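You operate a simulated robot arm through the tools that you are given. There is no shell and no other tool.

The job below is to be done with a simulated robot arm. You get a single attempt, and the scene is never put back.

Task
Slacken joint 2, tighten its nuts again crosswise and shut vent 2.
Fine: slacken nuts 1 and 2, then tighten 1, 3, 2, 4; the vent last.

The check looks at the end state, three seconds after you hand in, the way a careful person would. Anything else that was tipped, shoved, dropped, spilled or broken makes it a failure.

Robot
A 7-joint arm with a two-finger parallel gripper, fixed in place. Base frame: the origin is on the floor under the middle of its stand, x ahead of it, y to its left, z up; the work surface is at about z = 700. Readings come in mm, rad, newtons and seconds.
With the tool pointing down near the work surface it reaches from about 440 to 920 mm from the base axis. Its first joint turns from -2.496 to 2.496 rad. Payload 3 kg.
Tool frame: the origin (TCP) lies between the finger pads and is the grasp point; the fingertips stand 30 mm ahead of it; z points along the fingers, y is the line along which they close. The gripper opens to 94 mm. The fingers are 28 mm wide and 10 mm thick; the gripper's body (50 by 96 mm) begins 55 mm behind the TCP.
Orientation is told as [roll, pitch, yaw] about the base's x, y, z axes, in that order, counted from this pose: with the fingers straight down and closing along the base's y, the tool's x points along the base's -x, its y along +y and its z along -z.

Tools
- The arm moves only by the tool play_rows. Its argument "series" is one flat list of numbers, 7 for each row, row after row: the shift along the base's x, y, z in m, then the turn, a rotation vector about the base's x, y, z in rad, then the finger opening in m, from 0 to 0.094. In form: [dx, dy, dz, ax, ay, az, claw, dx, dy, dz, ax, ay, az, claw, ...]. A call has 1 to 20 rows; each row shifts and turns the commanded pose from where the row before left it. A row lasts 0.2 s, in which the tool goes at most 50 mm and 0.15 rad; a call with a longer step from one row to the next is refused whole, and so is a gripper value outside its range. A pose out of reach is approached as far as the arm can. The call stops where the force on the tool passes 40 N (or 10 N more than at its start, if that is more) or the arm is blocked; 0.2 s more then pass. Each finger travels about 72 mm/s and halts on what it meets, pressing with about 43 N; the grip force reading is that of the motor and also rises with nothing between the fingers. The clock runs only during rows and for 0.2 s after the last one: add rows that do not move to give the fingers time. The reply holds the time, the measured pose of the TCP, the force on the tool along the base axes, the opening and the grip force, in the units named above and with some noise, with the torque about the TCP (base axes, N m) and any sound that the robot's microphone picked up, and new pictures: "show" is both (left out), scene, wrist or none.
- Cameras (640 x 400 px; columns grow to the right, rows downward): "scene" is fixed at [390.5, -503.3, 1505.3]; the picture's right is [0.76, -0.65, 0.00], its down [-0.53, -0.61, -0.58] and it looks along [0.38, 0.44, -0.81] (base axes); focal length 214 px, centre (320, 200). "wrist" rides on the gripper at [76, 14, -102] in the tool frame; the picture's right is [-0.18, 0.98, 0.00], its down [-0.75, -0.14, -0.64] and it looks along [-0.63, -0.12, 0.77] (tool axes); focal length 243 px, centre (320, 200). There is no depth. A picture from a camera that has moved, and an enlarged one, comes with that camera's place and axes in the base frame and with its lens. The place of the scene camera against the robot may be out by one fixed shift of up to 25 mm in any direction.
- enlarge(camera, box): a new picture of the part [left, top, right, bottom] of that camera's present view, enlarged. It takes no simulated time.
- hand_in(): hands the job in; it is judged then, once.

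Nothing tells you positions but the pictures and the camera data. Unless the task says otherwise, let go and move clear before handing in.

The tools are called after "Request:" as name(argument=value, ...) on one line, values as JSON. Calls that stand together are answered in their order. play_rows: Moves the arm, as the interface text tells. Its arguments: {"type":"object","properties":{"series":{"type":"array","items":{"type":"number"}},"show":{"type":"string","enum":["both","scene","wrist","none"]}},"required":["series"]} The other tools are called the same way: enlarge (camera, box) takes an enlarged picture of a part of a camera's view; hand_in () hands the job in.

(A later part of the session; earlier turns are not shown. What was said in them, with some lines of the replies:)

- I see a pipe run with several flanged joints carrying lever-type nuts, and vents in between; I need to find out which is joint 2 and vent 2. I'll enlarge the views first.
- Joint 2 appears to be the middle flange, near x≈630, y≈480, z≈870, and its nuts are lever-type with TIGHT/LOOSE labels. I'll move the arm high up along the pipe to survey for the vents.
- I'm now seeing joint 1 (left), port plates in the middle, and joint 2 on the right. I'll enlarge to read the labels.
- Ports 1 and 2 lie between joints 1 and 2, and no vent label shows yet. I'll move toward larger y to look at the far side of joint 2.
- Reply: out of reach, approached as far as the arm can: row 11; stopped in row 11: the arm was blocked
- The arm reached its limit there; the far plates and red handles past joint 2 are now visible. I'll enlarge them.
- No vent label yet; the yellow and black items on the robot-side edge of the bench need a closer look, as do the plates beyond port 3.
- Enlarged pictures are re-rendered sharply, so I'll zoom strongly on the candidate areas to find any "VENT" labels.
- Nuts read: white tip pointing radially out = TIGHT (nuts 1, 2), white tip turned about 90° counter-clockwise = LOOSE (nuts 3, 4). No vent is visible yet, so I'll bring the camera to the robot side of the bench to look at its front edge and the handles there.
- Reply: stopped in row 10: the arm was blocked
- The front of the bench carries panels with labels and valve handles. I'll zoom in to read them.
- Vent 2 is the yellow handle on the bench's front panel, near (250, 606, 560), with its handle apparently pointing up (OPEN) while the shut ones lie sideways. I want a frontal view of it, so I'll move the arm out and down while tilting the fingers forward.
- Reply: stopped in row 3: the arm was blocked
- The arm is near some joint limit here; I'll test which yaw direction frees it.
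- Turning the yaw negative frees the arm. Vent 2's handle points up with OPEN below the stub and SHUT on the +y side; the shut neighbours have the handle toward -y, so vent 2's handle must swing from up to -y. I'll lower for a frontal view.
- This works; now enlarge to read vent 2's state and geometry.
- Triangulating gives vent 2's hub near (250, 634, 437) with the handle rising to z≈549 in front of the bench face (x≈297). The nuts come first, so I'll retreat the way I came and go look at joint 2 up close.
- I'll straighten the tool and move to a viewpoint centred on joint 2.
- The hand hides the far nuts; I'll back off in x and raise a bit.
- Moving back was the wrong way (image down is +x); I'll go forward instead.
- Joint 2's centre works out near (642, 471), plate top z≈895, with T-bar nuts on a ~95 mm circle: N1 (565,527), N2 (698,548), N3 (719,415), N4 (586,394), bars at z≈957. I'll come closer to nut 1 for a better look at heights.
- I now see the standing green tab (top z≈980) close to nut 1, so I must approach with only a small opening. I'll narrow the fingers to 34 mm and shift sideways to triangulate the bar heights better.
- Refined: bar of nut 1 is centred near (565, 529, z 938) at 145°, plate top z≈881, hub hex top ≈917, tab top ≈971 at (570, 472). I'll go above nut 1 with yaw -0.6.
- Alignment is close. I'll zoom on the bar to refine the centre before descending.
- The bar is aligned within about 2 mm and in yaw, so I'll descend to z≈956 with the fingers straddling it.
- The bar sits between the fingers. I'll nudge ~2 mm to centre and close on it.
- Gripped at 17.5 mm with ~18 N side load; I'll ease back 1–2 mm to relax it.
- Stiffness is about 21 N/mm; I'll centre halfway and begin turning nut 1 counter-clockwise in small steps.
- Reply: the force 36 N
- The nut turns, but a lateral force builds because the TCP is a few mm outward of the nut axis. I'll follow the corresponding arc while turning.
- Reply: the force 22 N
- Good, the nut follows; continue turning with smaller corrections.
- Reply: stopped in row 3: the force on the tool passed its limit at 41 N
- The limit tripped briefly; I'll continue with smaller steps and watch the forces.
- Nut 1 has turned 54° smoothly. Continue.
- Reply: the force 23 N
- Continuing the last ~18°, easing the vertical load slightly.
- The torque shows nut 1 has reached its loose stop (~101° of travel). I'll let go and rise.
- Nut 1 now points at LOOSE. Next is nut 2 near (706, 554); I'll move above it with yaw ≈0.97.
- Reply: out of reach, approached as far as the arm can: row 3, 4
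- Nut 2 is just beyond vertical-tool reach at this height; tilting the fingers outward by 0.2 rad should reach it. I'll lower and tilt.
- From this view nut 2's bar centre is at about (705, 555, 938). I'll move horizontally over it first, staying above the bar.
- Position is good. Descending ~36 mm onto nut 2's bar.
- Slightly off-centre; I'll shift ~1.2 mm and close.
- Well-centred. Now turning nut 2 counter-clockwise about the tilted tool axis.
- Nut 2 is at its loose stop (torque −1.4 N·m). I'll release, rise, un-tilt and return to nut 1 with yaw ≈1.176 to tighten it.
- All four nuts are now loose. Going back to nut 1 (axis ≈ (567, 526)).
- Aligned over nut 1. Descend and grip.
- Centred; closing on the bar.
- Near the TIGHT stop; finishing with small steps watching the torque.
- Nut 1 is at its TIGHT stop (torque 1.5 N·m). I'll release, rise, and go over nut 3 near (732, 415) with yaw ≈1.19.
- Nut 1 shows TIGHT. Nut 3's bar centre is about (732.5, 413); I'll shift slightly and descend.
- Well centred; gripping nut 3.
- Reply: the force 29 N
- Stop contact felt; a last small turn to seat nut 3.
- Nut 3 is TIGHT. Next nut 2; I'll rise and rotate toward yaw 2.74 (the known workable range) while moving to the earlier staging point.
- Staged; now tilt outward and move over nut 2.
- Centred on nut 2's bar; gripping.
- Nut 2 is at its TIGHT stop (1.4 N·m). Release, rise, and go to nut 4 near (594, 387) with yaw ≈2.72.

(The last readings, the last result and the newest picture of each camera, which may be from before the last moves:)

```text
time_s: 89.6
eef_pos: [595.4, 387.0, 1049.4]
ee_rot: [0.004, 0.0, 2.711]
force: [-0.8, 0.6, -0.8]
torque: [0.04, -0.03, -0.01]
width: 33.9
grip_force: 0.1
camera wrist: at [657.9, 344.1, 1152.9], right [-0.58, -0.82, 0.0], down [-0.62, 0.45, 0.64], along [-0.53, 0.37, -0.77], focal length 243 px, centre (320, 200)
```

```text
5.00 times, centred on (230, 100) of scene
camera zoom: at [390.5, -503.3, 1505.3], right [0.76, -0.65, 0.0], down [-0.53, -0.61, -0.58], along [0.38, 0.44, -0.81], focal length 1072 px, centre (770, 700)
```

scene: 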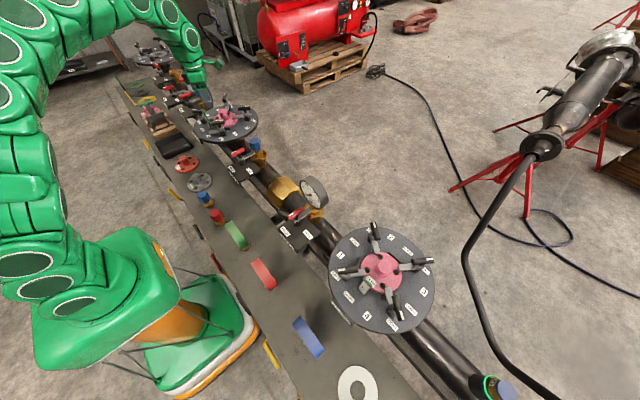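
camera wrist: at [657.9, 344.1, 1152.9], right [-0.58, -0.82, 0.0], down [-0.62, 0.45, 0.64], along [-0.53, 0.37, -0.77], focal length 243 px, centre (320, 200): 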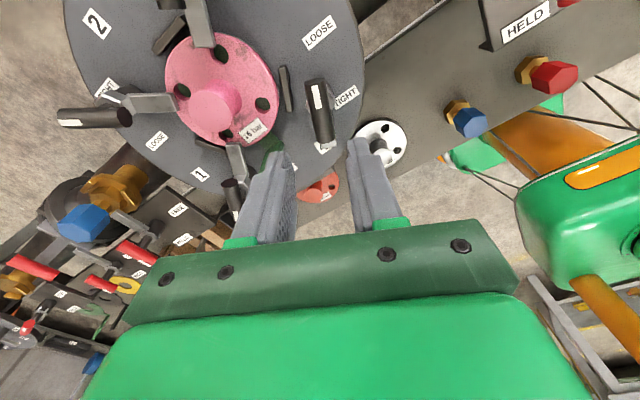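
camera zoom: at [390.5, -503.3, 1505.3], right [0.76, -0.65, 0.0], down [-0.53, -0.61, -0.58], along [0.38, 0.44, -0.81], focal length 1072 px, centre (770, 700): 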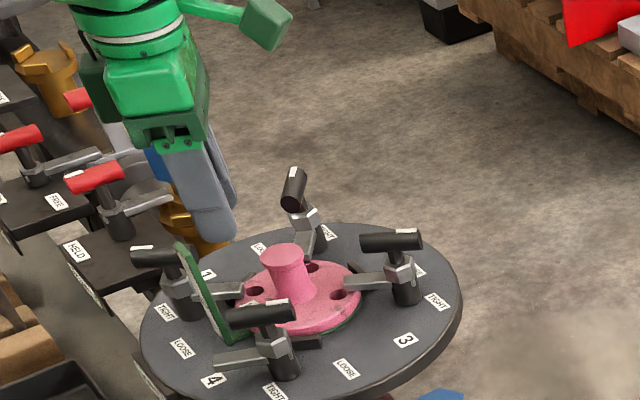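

Aligned over nut 4. Descend.

Request:
play_rows(series=[-0.0008, 0.0003, -0.03, 0, 0, 0, 0.034, 0, 0, -0.03, 0, 0, 0, 0.034, 0, 0, -0.02, 0, 0, 0, 0.034, 0, 0, -0.0134, 0, 0, 0, 0.034, 0, 0, 0, 0, 0, 0, 0.034], show="wrist")

Request:
enlarge(camera="wrist", box=[240, 80, 400, 240])

```text
time_s: 90.8
eef_pos: [595.2, 387.9, 956.9]
ee_rot: [0.004, -0.003, 2.71]
force: [-0.4, 0.5, -0.2]
torque: [0.0, 0.0, 0.02]
width: 33.9
grip_force: 0.3
camera wrist: at [657.0, 344.0, 1059.3], right [-0.58, -0.81, 0.0], down [-0.62, 0.45, 0.64], along [-0.53, 0.37, -0.77], focal length 243 px, centre (320, 200)
```

wrist: 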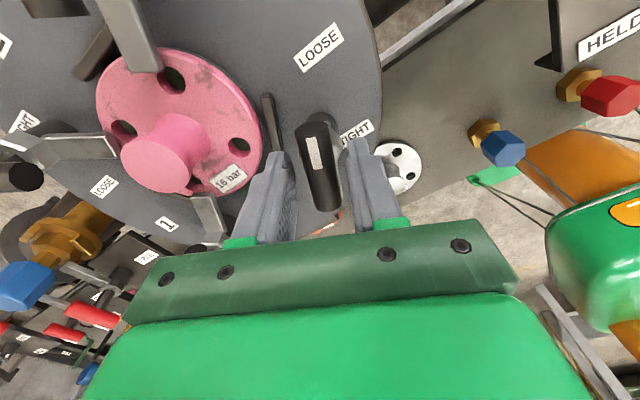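

```text
2.50 times, centred on (320, 160) of wrist
camera zoom: at [657.0, 344.0, 1059.3], right [-0.58, -0.81, 0.0], down [-0.62, 0.45, 0.64], along [-0.53, 0.37, -0.77], focal length 606 px, centre (320, 300)
```

zoom: 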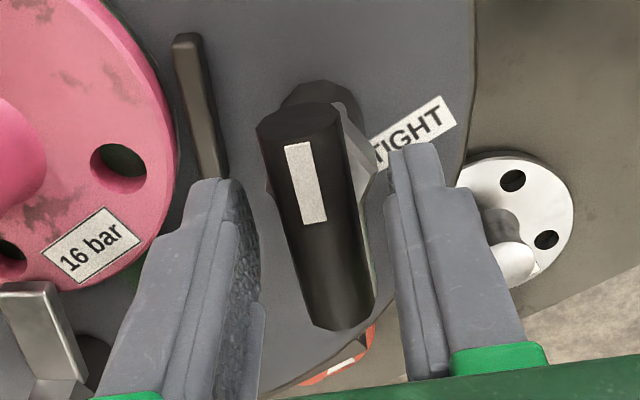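

Good alignment; gripping nut 4.

Request:
play_rows(series=[0, 0, 0, 0, 0, 0, 0.01, 0, 0, 0, 0, 0, 0, 0.01, 0, 0, 0, 0, 0, 0, 0.01], show="none")

```text
time_s: 91.6
eef_pos: [594.5, 387.1, 956.8]
ee_rot: [0.005, -0.002, 2.709]
force: [-6.4, -4.2, -1.9]
torque: [-0.13, 0.1, 0.02]
width: 17.8
grip_force: 44.7
```

Request:
play_rows(series=[-0.0002, -0.0002, 0, 0, 0, -0.08, 0.01, 0, 0, 0, 0, 0, -0.08, 0.01, 0, 0, 0, 0, 0, -0.08, 0.01, 0, 0, 0, 0, 0, -0.08, 0.01], show="none")

```text
time_s: 92.6
eef_pos: [595.0, 387.4, 957.1]
ee_rot: [0.004, -0.003, 2.388]
force: [7.7, -0.9, -12.9]
torque: [0.32, 0.12, 0.0]
width: 17.7
grip_force: 44.9
```

Request:
play_rows(series=[0.0002, 0, -0.0004, 0, 0, -0.08, 0.01, 0, 0, 0, 0, 0, -0.08, 0.01, 0, 0, 0, 0, 0, -0.08, 0.01, 0, 0, 0, 0, 0, -0.08, 0.01], show="none")

```text
time_s: 93.6
eef_pos: [594.5, 386.6, 956.5]
ee_rot: [0.004, 0.001, 2.07]
force: [5.0, -4.8, -17.6]
torque: [0.33, 0.13, -0.01]
width: 17.8
grip_force: 44.4
```

Request:
play_rows(series=[0.0002, -0.0002, -0.0006, 0, 0, -0.08, 0.01, 0, 0, -0.0003, 0, 0, -0.08, 0.01, 0, 0, 0, 0, 0, -0.08, 0.01, 0, 0, 0, 0, 0, -0.08, 0.01], show="none")

```text
time_s: 94.6
eef_pos: [593.5, 386.6, 956.2]
ee_rot: [0.003, -0.002, 1.751]
force: [-9.2, -6.3, 5.2]
torque: [-1.04, 0.13, -0.01]
width: 17.6
grip_force: 44.8
```

Request:
play_rows(series=[-0.0003, -0.0002, 0, 0, 0, -0.08, 0.01, 0, 0, 0, 0, 0, -0.08, 0.01, 0, 0, 0, 0, 0, -0.08, 0.01, 0, 0, 0, 0, 0, -0.08, 0.01], show="wrist")

```text
time_s: 95.6
eef_pos: [594.3, 387.6, 956.9]
ee_rot: [0.003, -0.003, 1.428]
force: [-1.1, -1.4, 4.8]
torque: [-0.16, 0.08, -0.01]
width: 17.6
grip_force: 45.1
camera wrist: at [568.8, 314.6, 1059.3], right [-0.95, 0.32, 0.0], down [0.25, 0.72, 0.64], along [0.2, 0.61, -0.77], focal length 243 px, centre (320, 200)
```

wrist: 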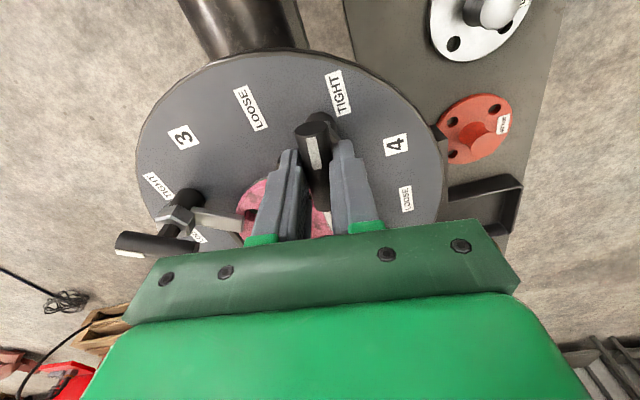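

Request:
play_rows(series=[0, 0, 0.0001, 0, 0, -0.08, 0.01, 0, 0, 0, 0, 0, -0.08, 0.01, 0, 0, 0, 0, 0, -0.08, 0.01, 0, 0, 0, 0, 0, -0.08, 0.01], show="none")

Request:
play_rows(series=[0, 0, 0, 0, 0, -0.05, 0.01, 0, 0, 0, 0, 0, -0.04, 0.01, 0, 0, 0, 0, 0, 0, 0.01], show="none")

```text
time_s: 96.6
eef_pos: [594.9, 386.3, 957.3]
ee_rot: [0.004, -0.004, 1.109]
force: [7.6, 9.5, 7.4]
torque: [0.49, -0.29, -0.02]
width: 17.7
grip_force: 44.8
```

```text
time_s: 97.4
eef_pos: [593.3, 387.6, 956.7]
ee_rot: [0.005, -0.002, 1.018]
force: [13.0, 10.0, 14.5]
torque: [0.44, -0.28, -0.01]
width: 17.6
grip_force: 45.0
```

Request:
play_rows(series=[0.0003, 0.0003, 0.0004, 0, 0, -0.03, 0.01, 0, 0, 0, 0, 0, -0.03, 0.01, 0, 0, 0, 0, 0, 0, 0.01], show="none")

```text
time_s: 98.2
eef_pos: [594.0, 387.0, 955.9]
ee_rot: [0.003, 0.001, 0.96]
force: [10.8, 5.2, 10.9]
torque: [-0.37, 0.11, 0.91]
width: 17.8
grip_force: 45.3
```

Torque is building at the stop; one more small step to seat nut 4.

Request:
play_rows(series=[0, 0, 0, 0, 0, -0.02, 0.01, 0, 0, 0, 0, 0, 0, 0.01], show="none")

```text
time_s: 98.8
eef_pos: [594.4, 386.6, 957.1]
ee_rot: [0.003, 0.0, 0.94]
force: [6.8, -0.3, 6.7]
torque: [-0.08, -0.13, 1.49]
width: 17.7
grip_force: 44.9
```

Nut 4 seated at 1.5 N·m. Release, rise and inspect the joint.

Request:
play_rows(series=[0, 0, 0, 0, 0, 0, 0.034, 0, 0, 0, 0, 0, 0, 0.034, 0, 0, 0.03, 0, 0, 0, 0.034, 0, 0, 0.04, 0, 0, 0, 0.034, 0, 0, 0.04, 0, 0, 0, 0.034, -0.03, 0, 0.04, 0, 0, -0.14, 0.034, -0.03, 0, 0.04, 0, 0, -0.14, 0.034, -0.03, 0, 0.03, 0, 0, -0.14, 0.034, -0.02, 0.01, 0, 0, 0, -0.14, 0.034, 0, 0.01, 0, 0, 0, -0.14, 0.034, 0, 0.01, 0, 0, 0, -0.14, 0.034, 0, 0.01, 0, 0, 0, -0.1, 0.034, 0, 0, 0, 0, 0, 0, 0.034])

Request:
enlarge(camera="scene", box=[190, 80, 270, 150])

Request:
enlarge(camera="wrist", box=[200, 40, 440, 240])

```text
time_s: 101.6
eef_pos: [484.7, 427.0, 1176.8]
ee_rot: [0.005, -0.002, -0.001]
force: [0.6, -0.1, -0.8]
torque: [0.02, -0.01, -0.01]
width: 34.2
grip_force: 0.2
camera wrist: at [407.3, 442.2, 1279.1], right [0.19, 0.98, 0.01], down [0.75, -0.15, 0.64], along [0.63, -0.12, -0.77], focal length 243 px, centre (320, 200)
```

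scene: 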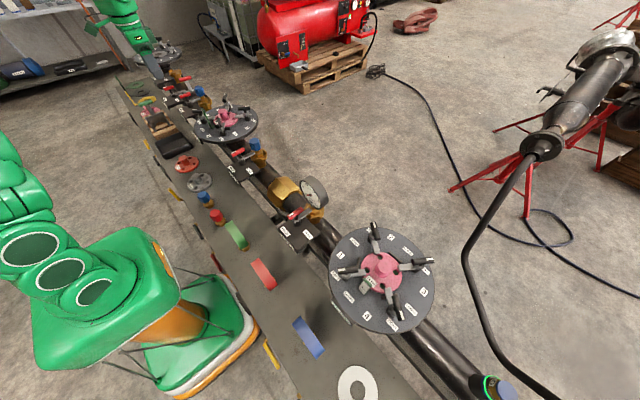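
wrist: 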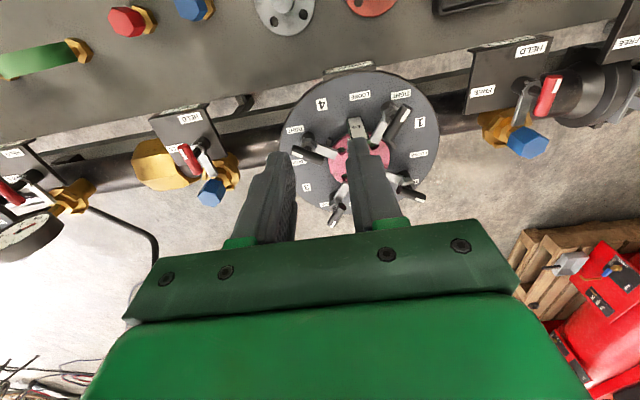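

```text
5.71 times, centred on (230, 115) of scene
camera zoom: at [390.5, -503.3, 1505.3], right [0.76, -0.65, 0.0], down [-0.53, -0.61, -0.58], along [0.38, 0.44, -0.81], focal length 1226 px, centre (834, 686)
```

zoom: 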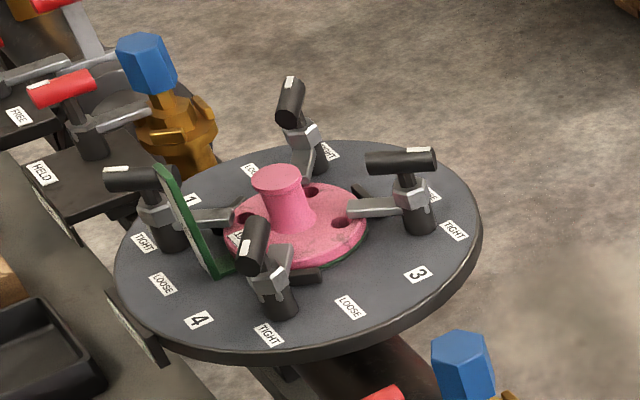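

```text
2.00 times, centred on (320, 140) of wrist
camera zoom: at [407.3, 442.2, 1279.1], right [0.19, 0.98, 0.01], down [0.75, -0.15, 0.64], along [0.63, -0.12, -0.77], focal length 485 px, centre (320, 320)
```

zoom: 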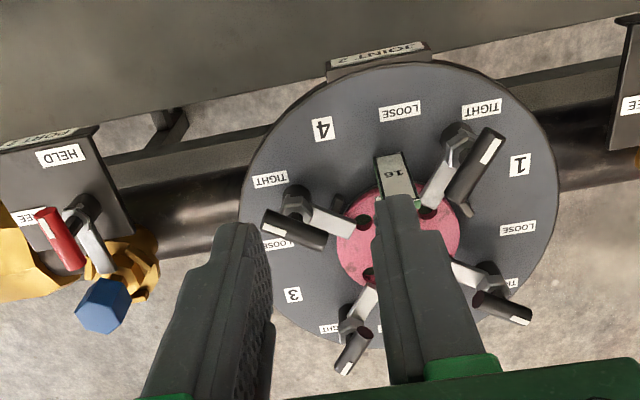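

All four nuts of joint 2 now point to TIGHT with their clamps over the blind. Next is vent 2; I'll retrace the known safe path to the robot side of the bench with the fingers closed.

Request:
play_rows(series=[-0.0345, 0.0065, -0.018, 0, 0, -0.12, 0.0, -0.0345, 0.0065, -0.018, 0, 0, -0.12, 0.0, -0.0345, 0.0065, -0.018, 0, 0, -0.12, 0.0, -0.0345, 0.0065, -0.018, 0, 0, -0.12, 0.0, -0.03, 0.02, -0.02, 0, 0, 0, 0.0, -0.03, 0.02, -0.02, 0, 0, 0, 0.0, -0.03, 0.02, -0.02, 0, 0, 0, 0.0, -0.03, 0.02, -0.02, 0, 0, 0, 0.0, -0.03, 0.02, -0.02, 0, 0, 0, 0.0, -0.03, 0.02, -0.02, 0, 0, 0, 0.0, -0.005, 0.01, -0.03, 0, -0.08, 0, 0.0, -0.005, 0.01, -0.03, 0, -0.08, 0, 0.0, -0.005, 0.01, -0.03, 0, -0.08, 0, 0.0, -0.005, 0.01, -0.03, 0, -0.08, 0, 0.0, -0.005, 0.01, -0.03, 0, -0.08, 0, 0.0, 0, 0, 0, 0, 0, 0, 0.0])

```text
time_s: 105.0
eef_pos: [143.8, 623.6, 837.6]
ee_rot: [0.203, -0.356, -0.519]
force: [-1.0, 0.6, -0.9]
torque: [0.02, -0.05, 0.01]
width: 0.0
grip_force: 32.8
camera wrist: at [45.7, 671.9, 907.6], right [0.57, 0.78, 0.25], down [0.3, -0.48, 0.83], along [0.77, -0.39, -0.51], focal length 243 px, centre (320, 200)
```

scene: 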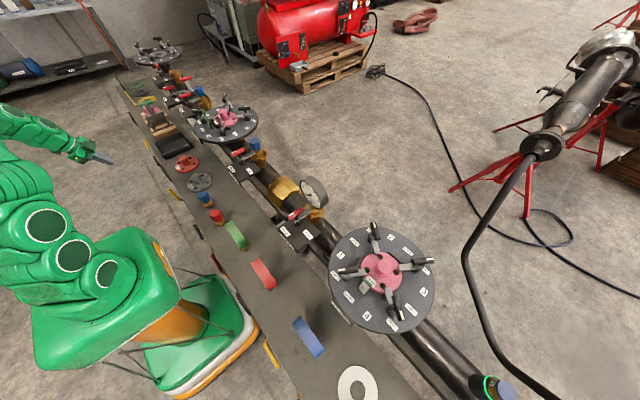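
wrist: 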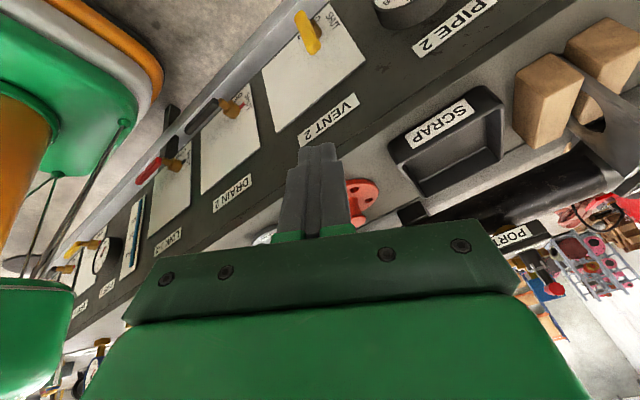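

Going lower and tilting further for a frontal view of the vent 2 panel.

Request:
play_rows(series=[0, 0.004, -0.035, 0, -0.08, 0, 0.0, 0, 0.004, -0.035, 0, -0.08, 0, 0.0, 0, 0.004, -0.035, 0, -0.08, 0, 0.0, 0, 0.004, -0.035, 0, -0.06, 0, 0.0, 0, 0, 0, 0, 0, 0, 0.0], show="wrist")

Request:
enlarge(camera="wrist", box=[180, 0, 420, 200])

```text
time_s: 106.2
eef_pos: [140.8, 639.1, 694.6]
ee_rot: [0.376, -0.609, -0.598]
force: [0.6, 1.0, -0.1]
torque: [0.0, 0.0, 0.02]
width: 0.0
grip_force: 33.4
camera wrist: at [27.4, 687.4, 733.4], right [0.47, 0.79, 0.4], down [0.05, -0.48, 0.88], along [0.88, -0.39, -0.26], focal length 243 px, centre (320, 200)
```

wrist: 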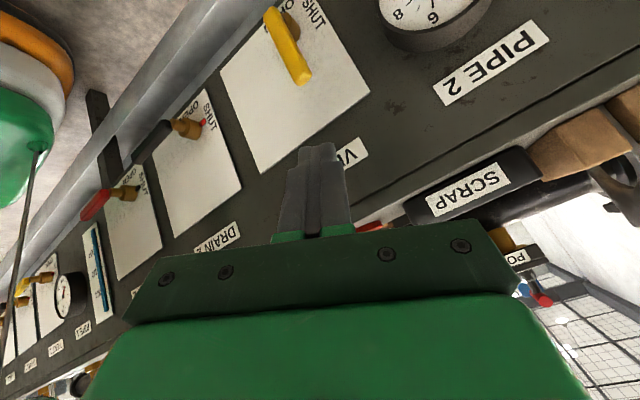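

```text
2.00 times, centred on (300, 100) of wrist
camera zoom: at [27.4, 687.4, 733.4], right [0.47, 0.79, 0.4], down [0.05, -0.48, 0.88], along [0.88, -0.39, -0.26], focal length 485 px, centre (360, 400)
```

zoom: 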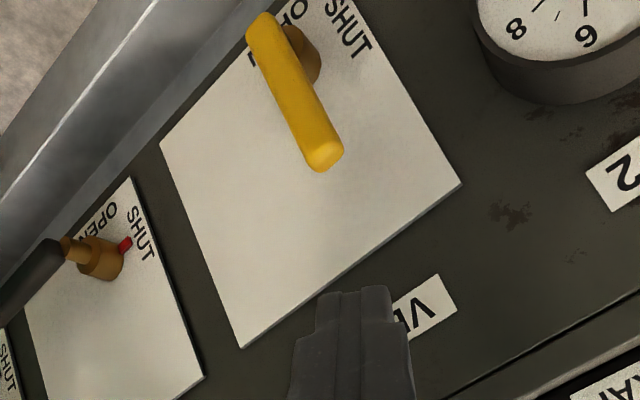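

Excellent frontal view: vent 2's hub is at about (256, 636, 427), handle up to z≈530 in the plane x≈257, SHUT is at +y (left as seen from the robot), so the handle must go to −y. I'll bring the closed fingertips to the +y side of the handle, staying clear first.

Request:
play_rows(series=[0.01, 0.012, -0.032, 0, 0, 0, 0.0, 0.01, 0.012, -0.032, 0, 0, 0, 0.0, 0.009, 0.012, -0.032, 0, 0, 0, 0.0, 0, 0, 0, 0, 0, 0, 0.0], show="both")

Request:
enlarge(camera="wrist", box=[180, 0, 420, 200])

```text
time_s: 107.2
eef_pos: [170.6, 673.7, 599.9]
ee_rot: [0.377, -0.61, -0.599]
force: [0.2, 0.3, 0.3]
torque: [-0.01, -0.05, -0.01]
width: 0.1
grip_force: 32.8
camera wrist: at [56.2, 723.0, 638.4], right [0.47, 0.79, 0.4], down [0.05, -0.48, 0.88], along [0.88, -0.39, -0.26], focal length 243 px, centre (320, 200)
```

scene: 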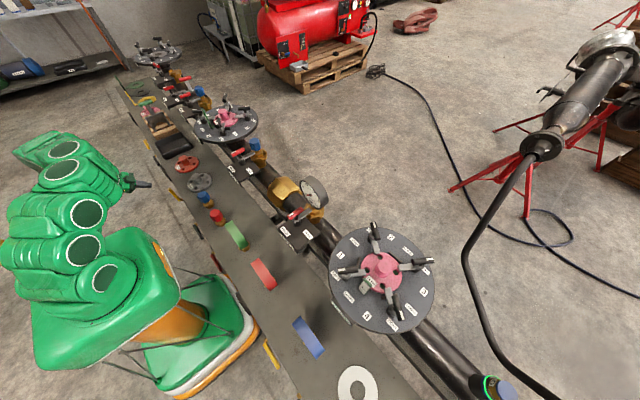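
wrist: 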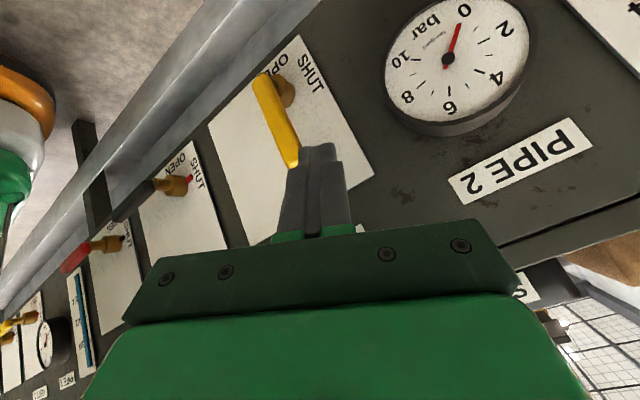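

```text
2.00 times, centred on (300, 100) of wrist
camera zoom: at [56.2, 723.0, 638.4], right [0.47, 0.79, 0.4], down [0.05, -0.48, 0.88], along [0.88, -0.39, -0.26], focal length 485 px, centre (360, 400)
```

zoom: 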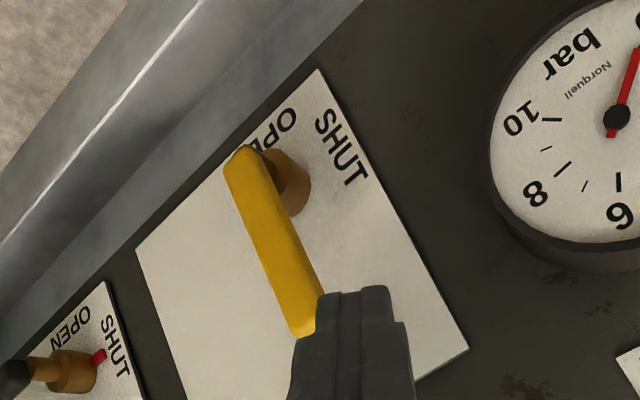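

Clear view of the handle and gauge; now moving the fingertips in beside the handle (on its +y side, ~18 mm away).

Request:
play_rows(series=[0.0245, -0.0005, -0.0235, 0, 0, 0, 0.0, 0.0245, -0.0005, -0.0235, 0, 0, 0, 0.0, 0.024, -0.0005, -0.023, 0, 0, 0, 0.0, 0, 0, 0, 0, 0, 0, 0.0], show="wrist")

Request:
enlarge(camera="wrist", box=[200, 60, 440, 260])

```text
time_s: 108.2
eef_pos: [242.7, 671.6, 529.5]
ee_rot: [0.375, -0.608, -0.599]
force: [0.2, 0.2, -0.1]
torque: [-0.02, -0.03, -0.01]
width: 0.0
grip_force: 32.9
camera wrist: at [129.2, 721.2, 568.2], right [0.47, 0.79, 0.4], down [0.05, -0.48, 0.88], along [0.88, -0.39, -0.26], focal length 243 px, centre (320, 200)
```

wrist: 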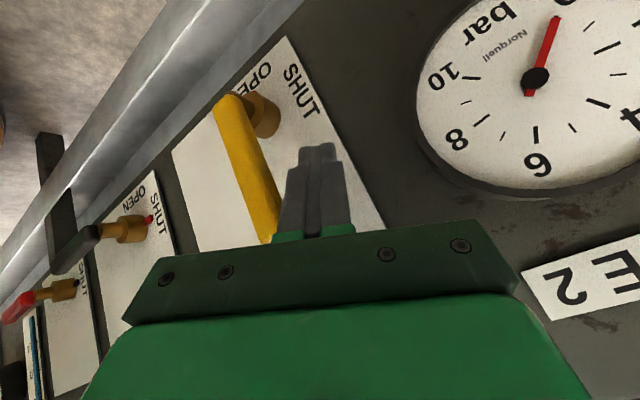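

```text
2.00 times, centred on (320, 160) of wrist
camera zoom: at [129.2, 721.2, 568.2], right [0.47, 0.79, 0.4], down [0.05, -0.48, 0.88], along [0.88, -0.39, -0.26], focal length 485 px, centre (320, 280)
```

zoom: 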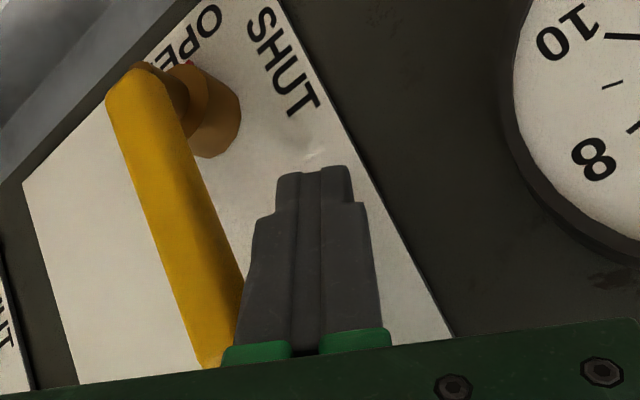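

The fingertips are beside the handle. Now push toward −y gently to find contact.

Request:
play_rows(series=[0, -0.005, 0, 0, 0, 0, 0.0, 0, -0.005, 0, 0, 0, 0, 0.0, 0, -0.004, 0, 0, 0, 0, 0.0], show="none")

```text
time_s: 109.0
eef_pos: [242.5, 659.4, 529.3]
ee_rot: [0.377, -0.609, -0.597]
force: [-1.1, 0.3, 0.1]
torque: [0.02, 0.0, -0.02]
width: 0.0
grip_force: 32.7
```

Request:
play_rows(series=[0, -0.004, 0, 0, 0, 0, 0.0, 0, -0.004, 0, 0, 0, 0, 0.0, 0, -0.004, 0, 0, 0, 0, 0.0], show="wrist")

```text
time_s: 109.8
eef_pos: [243.5, 646.6, 529.0]
ee_rot: [0.375, -0.608, -0.599]
force: [0.1, -0.6, -0.5]
torque: [-0.01, -0.02, 0.04]
width: 0.3
grip_force: 32.8
camera wrist: at [129.4, 695.8, 567.7], right [0.47, 0.79, 0.4], down [0.05, -0.48, 0.88], along [0.88, -0.39, -0.26], focal length 243 px, centre (320, 200)
```

wrist: 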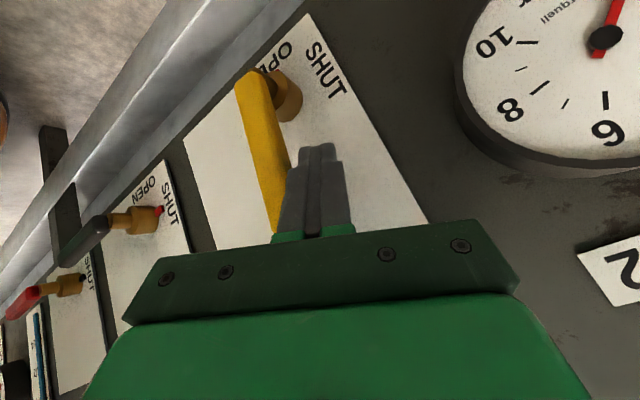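

No contact yet; continue.

Request:
play_rows(series=[0, -0.004, 0, 0, 0, 0, 0.0, 0, -0.004, 0, 0, 0, 0, 0.0], show="none")

```text
time_s: 110.4
eef_pos: [243.3, 640.0, 528.0]
ee_rot: [0.375, -0.611, -0.6]
force: [0.0, 0.2, 0.2]
torque: [0.0, -0.01, 0.01]
width: 0.1
grip_force: 32.8
```

Request:
play_rows(series=[0, -0.004, 0, 0, 0, 0, 0.0, 0, -0.004, 0, 0, 0, 0, 0.0], show="wrist")

Request:
enlarge(camera="wrist", box=[200, 60, 440, 260])

```text
time_s: 111.0
eef_pos: [242.9, 632.3, 530.3]
ee_rot: [0.376, -0.606, -0.598]
force: [0.6, 0.3, 1.1]
torque: [-0.01, 0.0, 0.04]
width: 0.0
grip_force: 33.2
camera wrist: at [129.5, 681.0, 568.5], right [0.47, 0.79, 0.4], down [0.05, -0.48, 0.88], along [0.88, -0.39, -0.26], focal length 243 px, centre (320, 200)
```

wrist: 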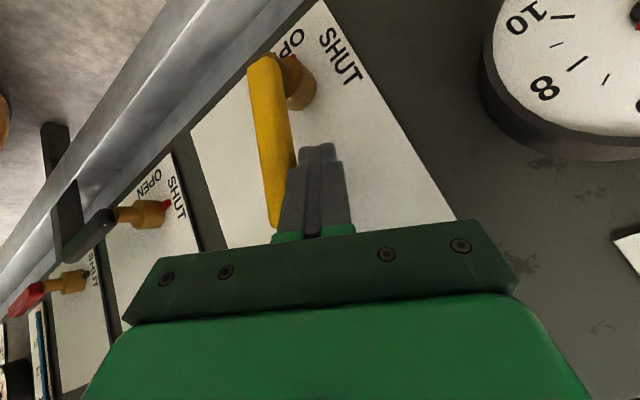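

```text
2.00 times, centred on (320, 160) of wrist
camera zoom: at [129.5, 681.0, 568.5], right [0.47, 0.79, 0.4], down [0.05, -0.48, 0.88], along [0.88, -0.39, -0.26], focal length 485 px, centre (320, 280)
```

zoom: 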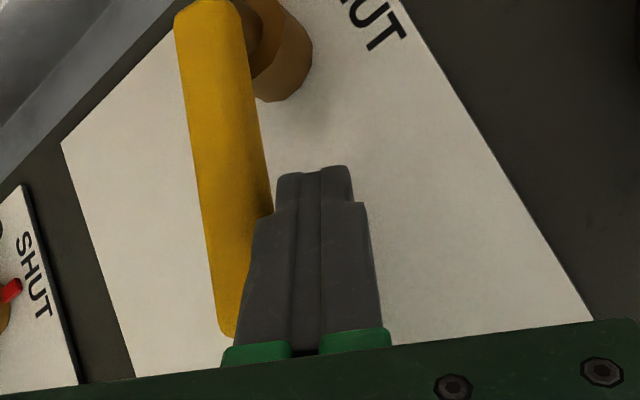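

The handle is swinging with the fingertips at very little force. I'll follow the arc about the hub.

Request:
play_rows(series=[0, -0.0108, -0.001, 0, 0, 0, 0.0, 0, -0.0108, -0.001, 0, 0, 0, 0.0, 0, -0.0103, -0.0037, 0, 0, 0, 0.0, 0, -0.0103, -0.0037, 0, 0, 0, 0.0], show="wrist")

Request:
enlarge(camera="wrist", box=[200, 0, 440, 200])

```text
time_s: 112.0
eef_pos: [242.5, 591.8, 519.9]
ee_rot: [0.364, -0.612, -0.59]
force: [-0.3, -0.5, 0.4]
torque: [-0.03, -0.03, 0.0]
width: 0.0
grip_force: 33.6
out of reach, approached as far as the arm can: row 4
camera wrist: at [130.9, 641.0, 559.4], right [0.47, 0.79, 0.39], down [0.05, -0.47, 0.88], along [0.88, -0.4, -0.26], focal length 243 px, centre (320, 200)
```

wrist: 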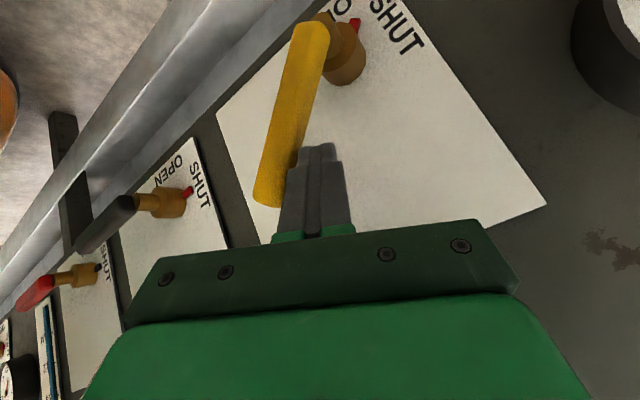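

```text
2.00 times, centred on (320, 100) of wrist
camera zoom: at [130.9, 641.0, 559.4], right [0.47, 0.79, 0.39], down [0.05, -0.47, 0.88], along [0.88, -0.4, -0.26], focal length 485 px, centre (320, 400)
```

zoom: 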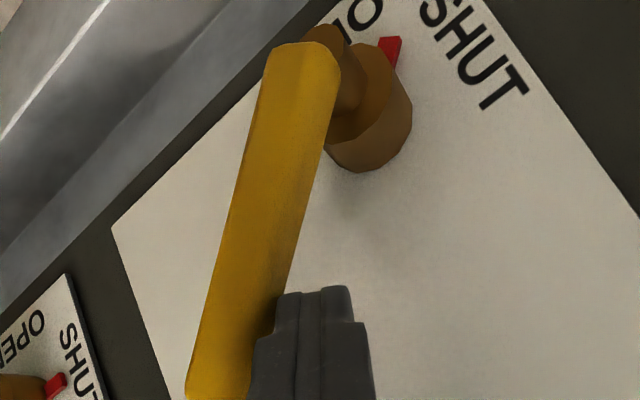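

The valve's red pointer is moving from OPEN toward SHUT. The arm met a joint limit, so I'll rotate the tool slightly about its own axis to free it.

Request:
play_rows(series=[0, 0, 0, -0.0644, 0, 0.0765, 0.0, 0, 0, 0, -0.0644, 0, 0.0765, 0.0, 0, 0, 0, 0, 0, 0, 0.0], show="none")

```text
time_s: 112.8
eef_pos: [243.6, 592.5, 521.9]
ee_rot: [0.232, -0.669, -0.36]
force: [-0.5, 0.2, 1.1]
torque: [0.01, 0.01, 0.02]
width: 0.5
grip_force: 32.8
```

Freed. Continue along the arc.

Request:
play_rows(series=[0, -0.009, -0.0063, 0, 0, 0, 0.0, 0, -0.009, -0.0063, 0, 0, 0, 0.0, 0, 0, 0, 0, 0, 0, 0.0], show="none")

```text
time_s: 113.6
eef_pos: [244.7, 575.1, 508.1]
ee_rot: [0.232, -0.669, -0.359]
force: [0.5, 0.5, 0.1]
torque: [-0.04, 0.01, 0.02]
width: 0.1
grip_force: 33.4
```

Request:
play_rows(series=[0, -0.007, -0.0085, 0, 0, 0, 0.0, 0, -0.007, -0.0085, 0, 0, 0, 0.0, 0, 0, 0, 0, 0, 0, 0.0], show="wrist")

Request:
enlarge(camera="wrist", box=[220, 0, 460, 200])

```text
time_s: 114.4
eef_pos: [243.9, 560.7, 490.8]
ee_rot: [0.234, -0.669, -0.36]
force: [-0.2, -0.1, -0.7]
torque: [0.03, 0.01, 0.0]
width: 0.0
grip_force: 33.2
camera wrist: at [123.9, 595.9, 524.1], right [0.34, 0.89, 0.29], down [0.11, -0.35, 0.93], along [0.93, -0.29, -0.22], focal length 243 px, centre (320, 200)
```

wrist: 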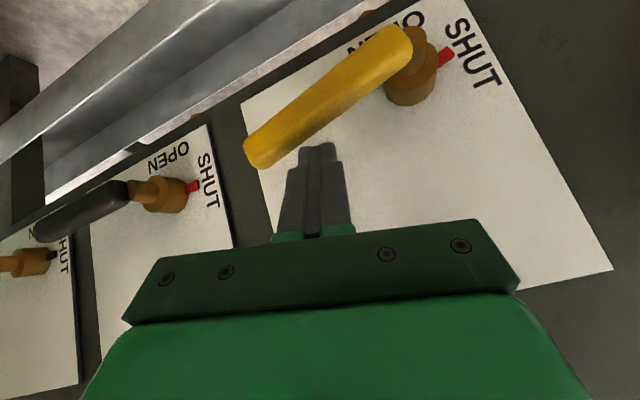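

```text
2.00 times, centred on (340, 100) of wrist
camera zoom: at [123.9, 595.9, 524.1], right [0.34, 0.89, 0.29], down [0.11, -0.35, 0.93], along [0.93, -0.29, -0.22], focal length 485 px, centre (280, 400)
```

zoom: 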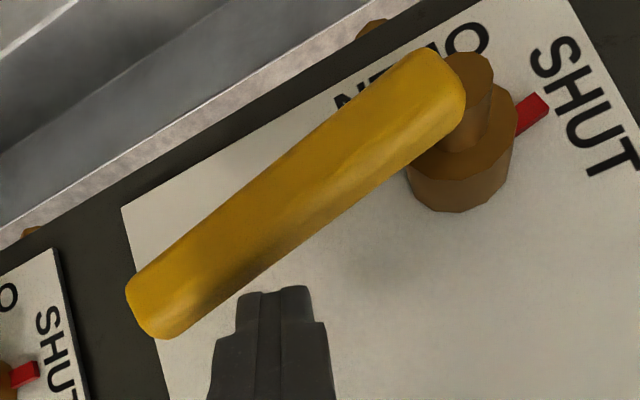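

The pointer is close to SHUT; about 15° remain compared with the shut neighbour. Continue pushing down.

Request:
play_rows(series=[0, -0.0046, -0.008, 0, 0, 0, 0.0, 0, -0.0046, -0.008, 0, 0, 0, 0.0, 0, 0, 0, 0, 0, 0, 0.0], show="wrist")

Request:
enlarge(camera="wrist", box=[220, 0, 460, 200])

```text
time_s: 115.2
eef_pos: [244.3, 550.2, 474.9]
ee_rot: [0.232, -0.666, -0.36]
force: [-0.9, 0.2, -1.1]
torque: [0.0, -0.01, 0.04]
width: 0.0
grip_force: 33.3
camera wrist: at [124.0, 586.3, 508.1], right [0.34, 0.89, 0.29], down [0.11, -0.35, 0.93], along [0.93, -0.29, -0.22], focal length 243 px, centre (320, 200)
```

wrist: 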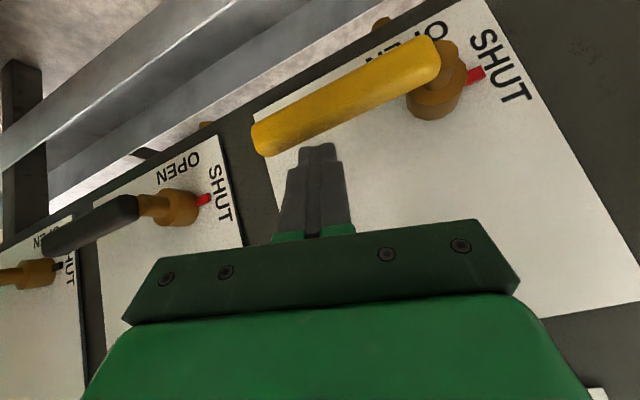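

```text
2.00 times, centred on (340, 100) of wrist
camera zoom: at [124.0, 586.3, 508.1], right [0.34, 0.89, 0.29], down [0.11, -0.35, 0.93], along [0.93, -0.29, -0.22], focal length 485 px, centre (280, 400)
```

zoom: 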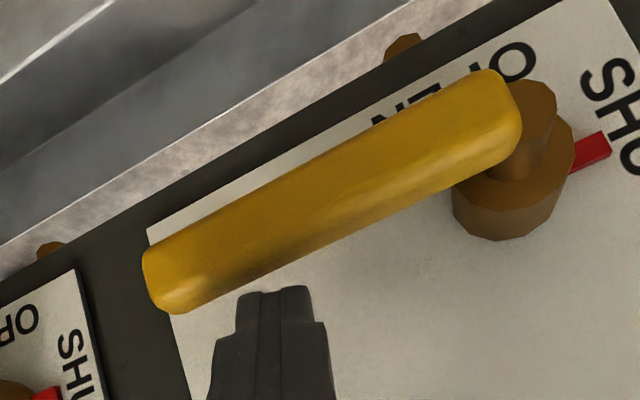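

Nearly horizontal. Push further in small steps until the stop is felt.

Request:
play_rows(series=[0, -0.001, -0.003, 0, 0, 0, 0.0, 0, -0.001, -0.003, 0, 0, 0, 0.0, 0, 0, 0, 0, 0, 0, 0.0], show="none")

```text
time_s: 115.7
eef_pos: [243.7, 550.6, 472.8]
ee_rot: [0.236, -0.672, -0.359]
force: [-8.9, -7.3, 29.2]
torque: [-0.43, 0.06, -0.08]
width: 0.0
grip_force: 33.4
stopped in row 2: the force on the tool passed its limit at 49 N (the readings are from after the stop); the commanded pose is now the measured one
```

Firm resistance now. Let me look closely at the handle and pointer versus the shut neighbours.

Request:
enlarge(camera="wrist", box=[220, 0, 460, 200])

Request:
enlarge(camera="wrist", box=[0, 120, 260, 320])

Request:
enlarge(camera="scene", box=[140, 150, 220, 220])

```text
2.00 times, centred on (340, 100) of wrist
camera zoom: at [123.8, 586.0, 505.5], right [0.34, 0.89, 0.29], down [0.11, -0.35, 0.93], along [0.94, -0.28, -0.21], focal length 485 px, centre (280, 400)
```

zoom: 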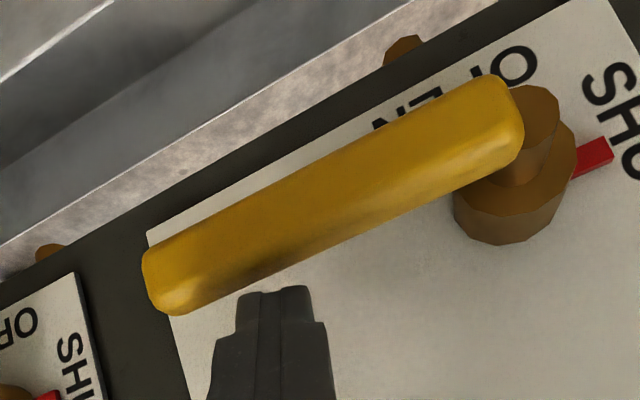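

```text
2.00 times, centred on (130, 220) of wrist
camera zoom: at [123.8, 586.0, 505.5], right [0.34, 0.89, 0.29], down [0.11, -0.35, 0.93], along [0.94, -0.28, -0.21], focal length 485 px, centre (700, 160)
```

zoom: 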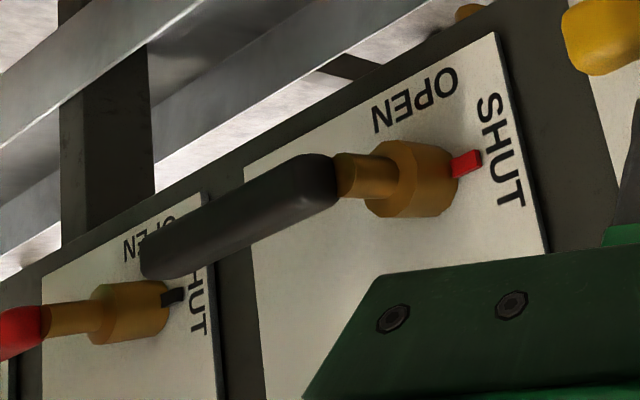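

```text
5.71 times, centred on (180, 185) of scene
camera zoom: at [390.5, -503.3, 1505.3], right [0.76, -0.65, 0.0], down [-0.53, -0.61, -0.58], along [0.38, 0.44, -0.81], focal length 1226 px, centre (1120, 286)
```

zoom: 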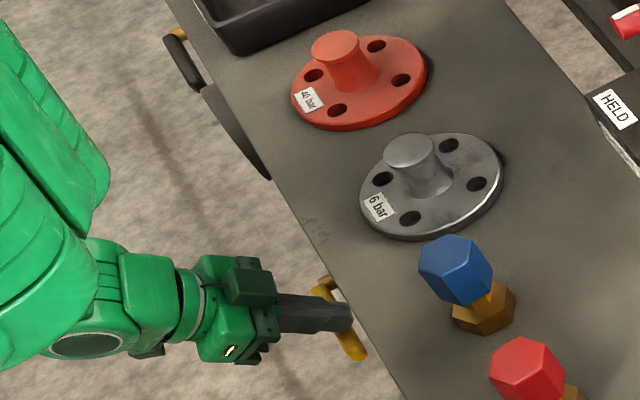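

The handle now lies horizontal toward −y, and the red pointer points at SHUT just like the shut neighbours. I'll lift off and back away.

Request:
play_rows(series=[0, 0, 0.008, 0, 0, 0, 0.0, 0, 0, 0.015, 0, 0, 0, 0.0, -0.025, 0.005, 0.02, 0, 0, 0, 0.0, -0.03, 0.01, 0.02, 0, 0, 0, 0.0, -0.03, 0.01, 0.02, 0, 0, 0, 0.0, 0, 0, 0, 0, 0, 0, 0.0], show="both")

Request:
enlarge(camera="wrist", box=[220, 0, 460, 200])

```text
time_s: 117.1
eef_pos: [159.2, 575.8, 556.4]
ee_rot: [0.236, -0.669, -0.359]
force: [0.6, -0.1, 0.1]
torque: [-0.01, 0.04, -0.05]
width: 0.1
grip_force: 33.0
camera wrist: at [39.2, 611.3, 588.5], right [0.34, 0.89, 0.29], down [0.11, -0.35, 0.93], along [0.93, -0.28, -0.21], focal length 243 px, centre (320, 200)
```

scene: 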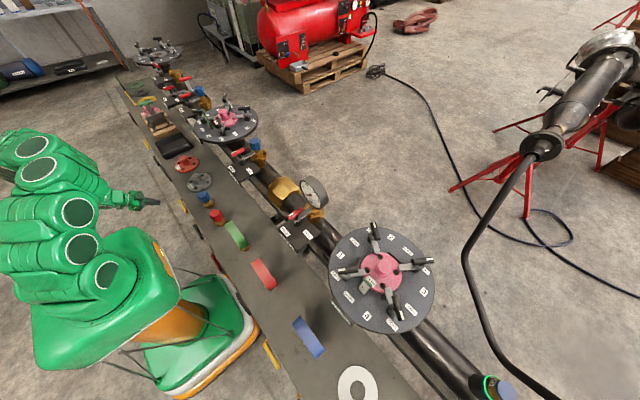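
wrist: 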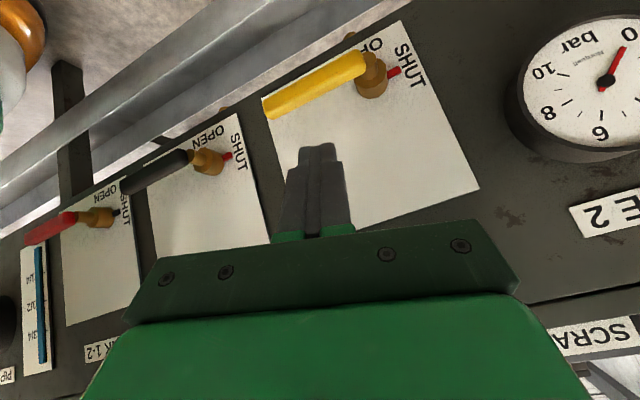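

```text
2.00 times, centred on (340, 100) of wrist
camera zoom: at [39.2, 611.3, 588.5], right [0.34, 0.89, 0.29], down [0.11, -0.35, 0.93], along [0.93, -0.28, -0.21], focal length 485 px, centre (280, 400)
```

zoom: 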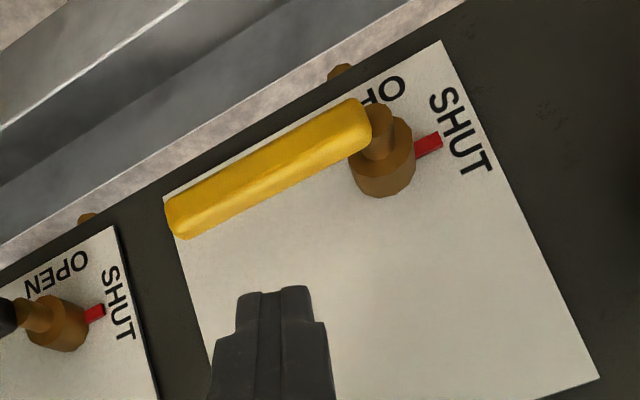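

Vent 2 reads SHUT. I'll move up clear of the bench and do a final check of joint 2 and the surroundings.

Request:
play_rows(series=[-0.01, 0.008, 0.035, 0, 0.05, 0, 0.0, -0.005, 0.008, 0.035, 0, 0.06, 0, 0.0, 0, 0.008, 0.035, 0, 0.06, 0, 0.0, 0, 0.008, 0.035, 0, 0.06, 0, 0.0, 0, 0.008, 0.035, 0, 0.06, 0, 0.0, 0, 0.008, 0.035, 0, 0.04, 0, 0.0, 0, 0, 0, 0, 0, 0, 0.03], show="both")

Request:
enlarge(camera="scene", box=[190, 90, 270, 150])

Request:
enlarge(camera="scene", box=[110, 60, 310, 240])

```text
time_s: 118.7
eef_pos: [143.6, 624.2, 764.6]
ee_rot: [0.113, -0.357, -0.3]
force: [-0.1, -0.2, 0.1]
torque: [-0.02, 0.0, 0.03]
width: 30.1
grip_force: 0.0
camera wrist: at [40.5, 659.4, 834.7], right [0.42, 0.89, 0.17], down [0.4, -0.35, 0.85], along [0.81, -0.28, -0.51], focal length 243 px, centre (320, 200)
```

scene: 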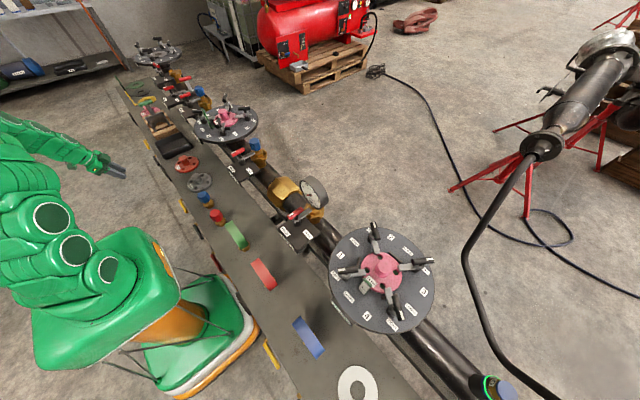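
wrist: 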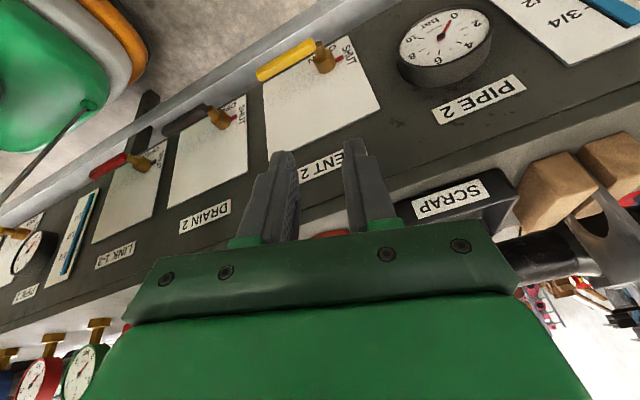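

```text
6.67 times, centred on (230, 120) of scene
camera zoom: at [390.5, -503.3, 1505.3], right [0.76, -0.65, 0.0], down [-0.53, -0.61, -0.58], along [0.38, 0.44, -0.81], focal length 1430 px, centre (920, 733)
```

zoom: 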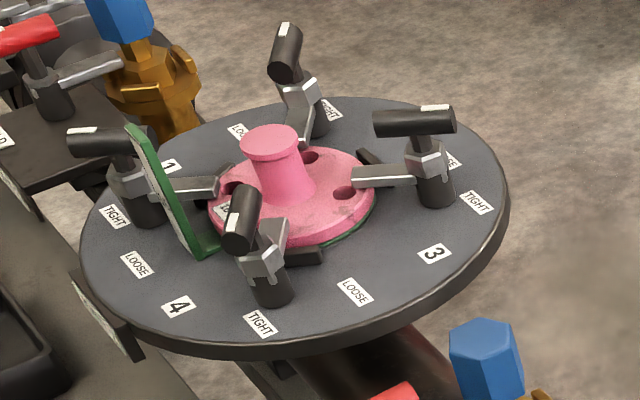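

```text
2.22 times, centred on (210, 150) of scene
camera zoom: at [390.5, -503.3, 1505.3], right [0.76, -0.65, 0.0], down [-0.53, -0.61, -0.58], along [0.38, 0.44, -0.81], focal length 477 px, centre (564, 311)
```

zoom: 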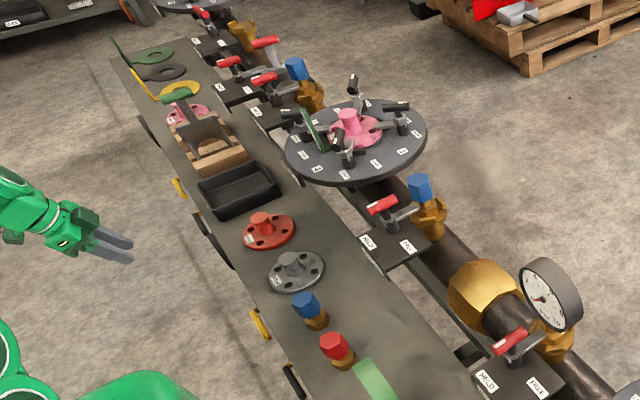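

All four nuts of joint 2 point to TIGHT with their clamps on the blind. Vent 2 reads SHUT, nothing else looks disturbed, and the arm is clear of everything, so I'm handing in.

Request:
hand_in()

```text
The job is handed in.
```

I slackened joint 2, re-tightened it crosswise and then shut vent 2. I've handed the job in, but no verdict has come back.

- **Slackening:** Nuts 3 and 4 were already loose at the start. I turned nut 1 and then nut 2 to their loose stops, so all four were slack.
- **Tightening:** I tightened in the order 1, 3, 2, 4. Each nut was turned until it stopped hard at about 1.4–1.5 N·m. The last picture shows all four at TIGHT with their clamps on the blind.
- **Vent 2:** I shut it last, pushing the yellow handle from up to sideways until it stopped. Its red pointer is now on SHUT, like the shut valves beside it.

The arm stopped twice at its force limit: once at 41 N early on while turning nut 1, and once at 49 N when the vent handle reached its stop. Nothing else looked moved in the final pictures. The gripper is empty and clear of the bench.
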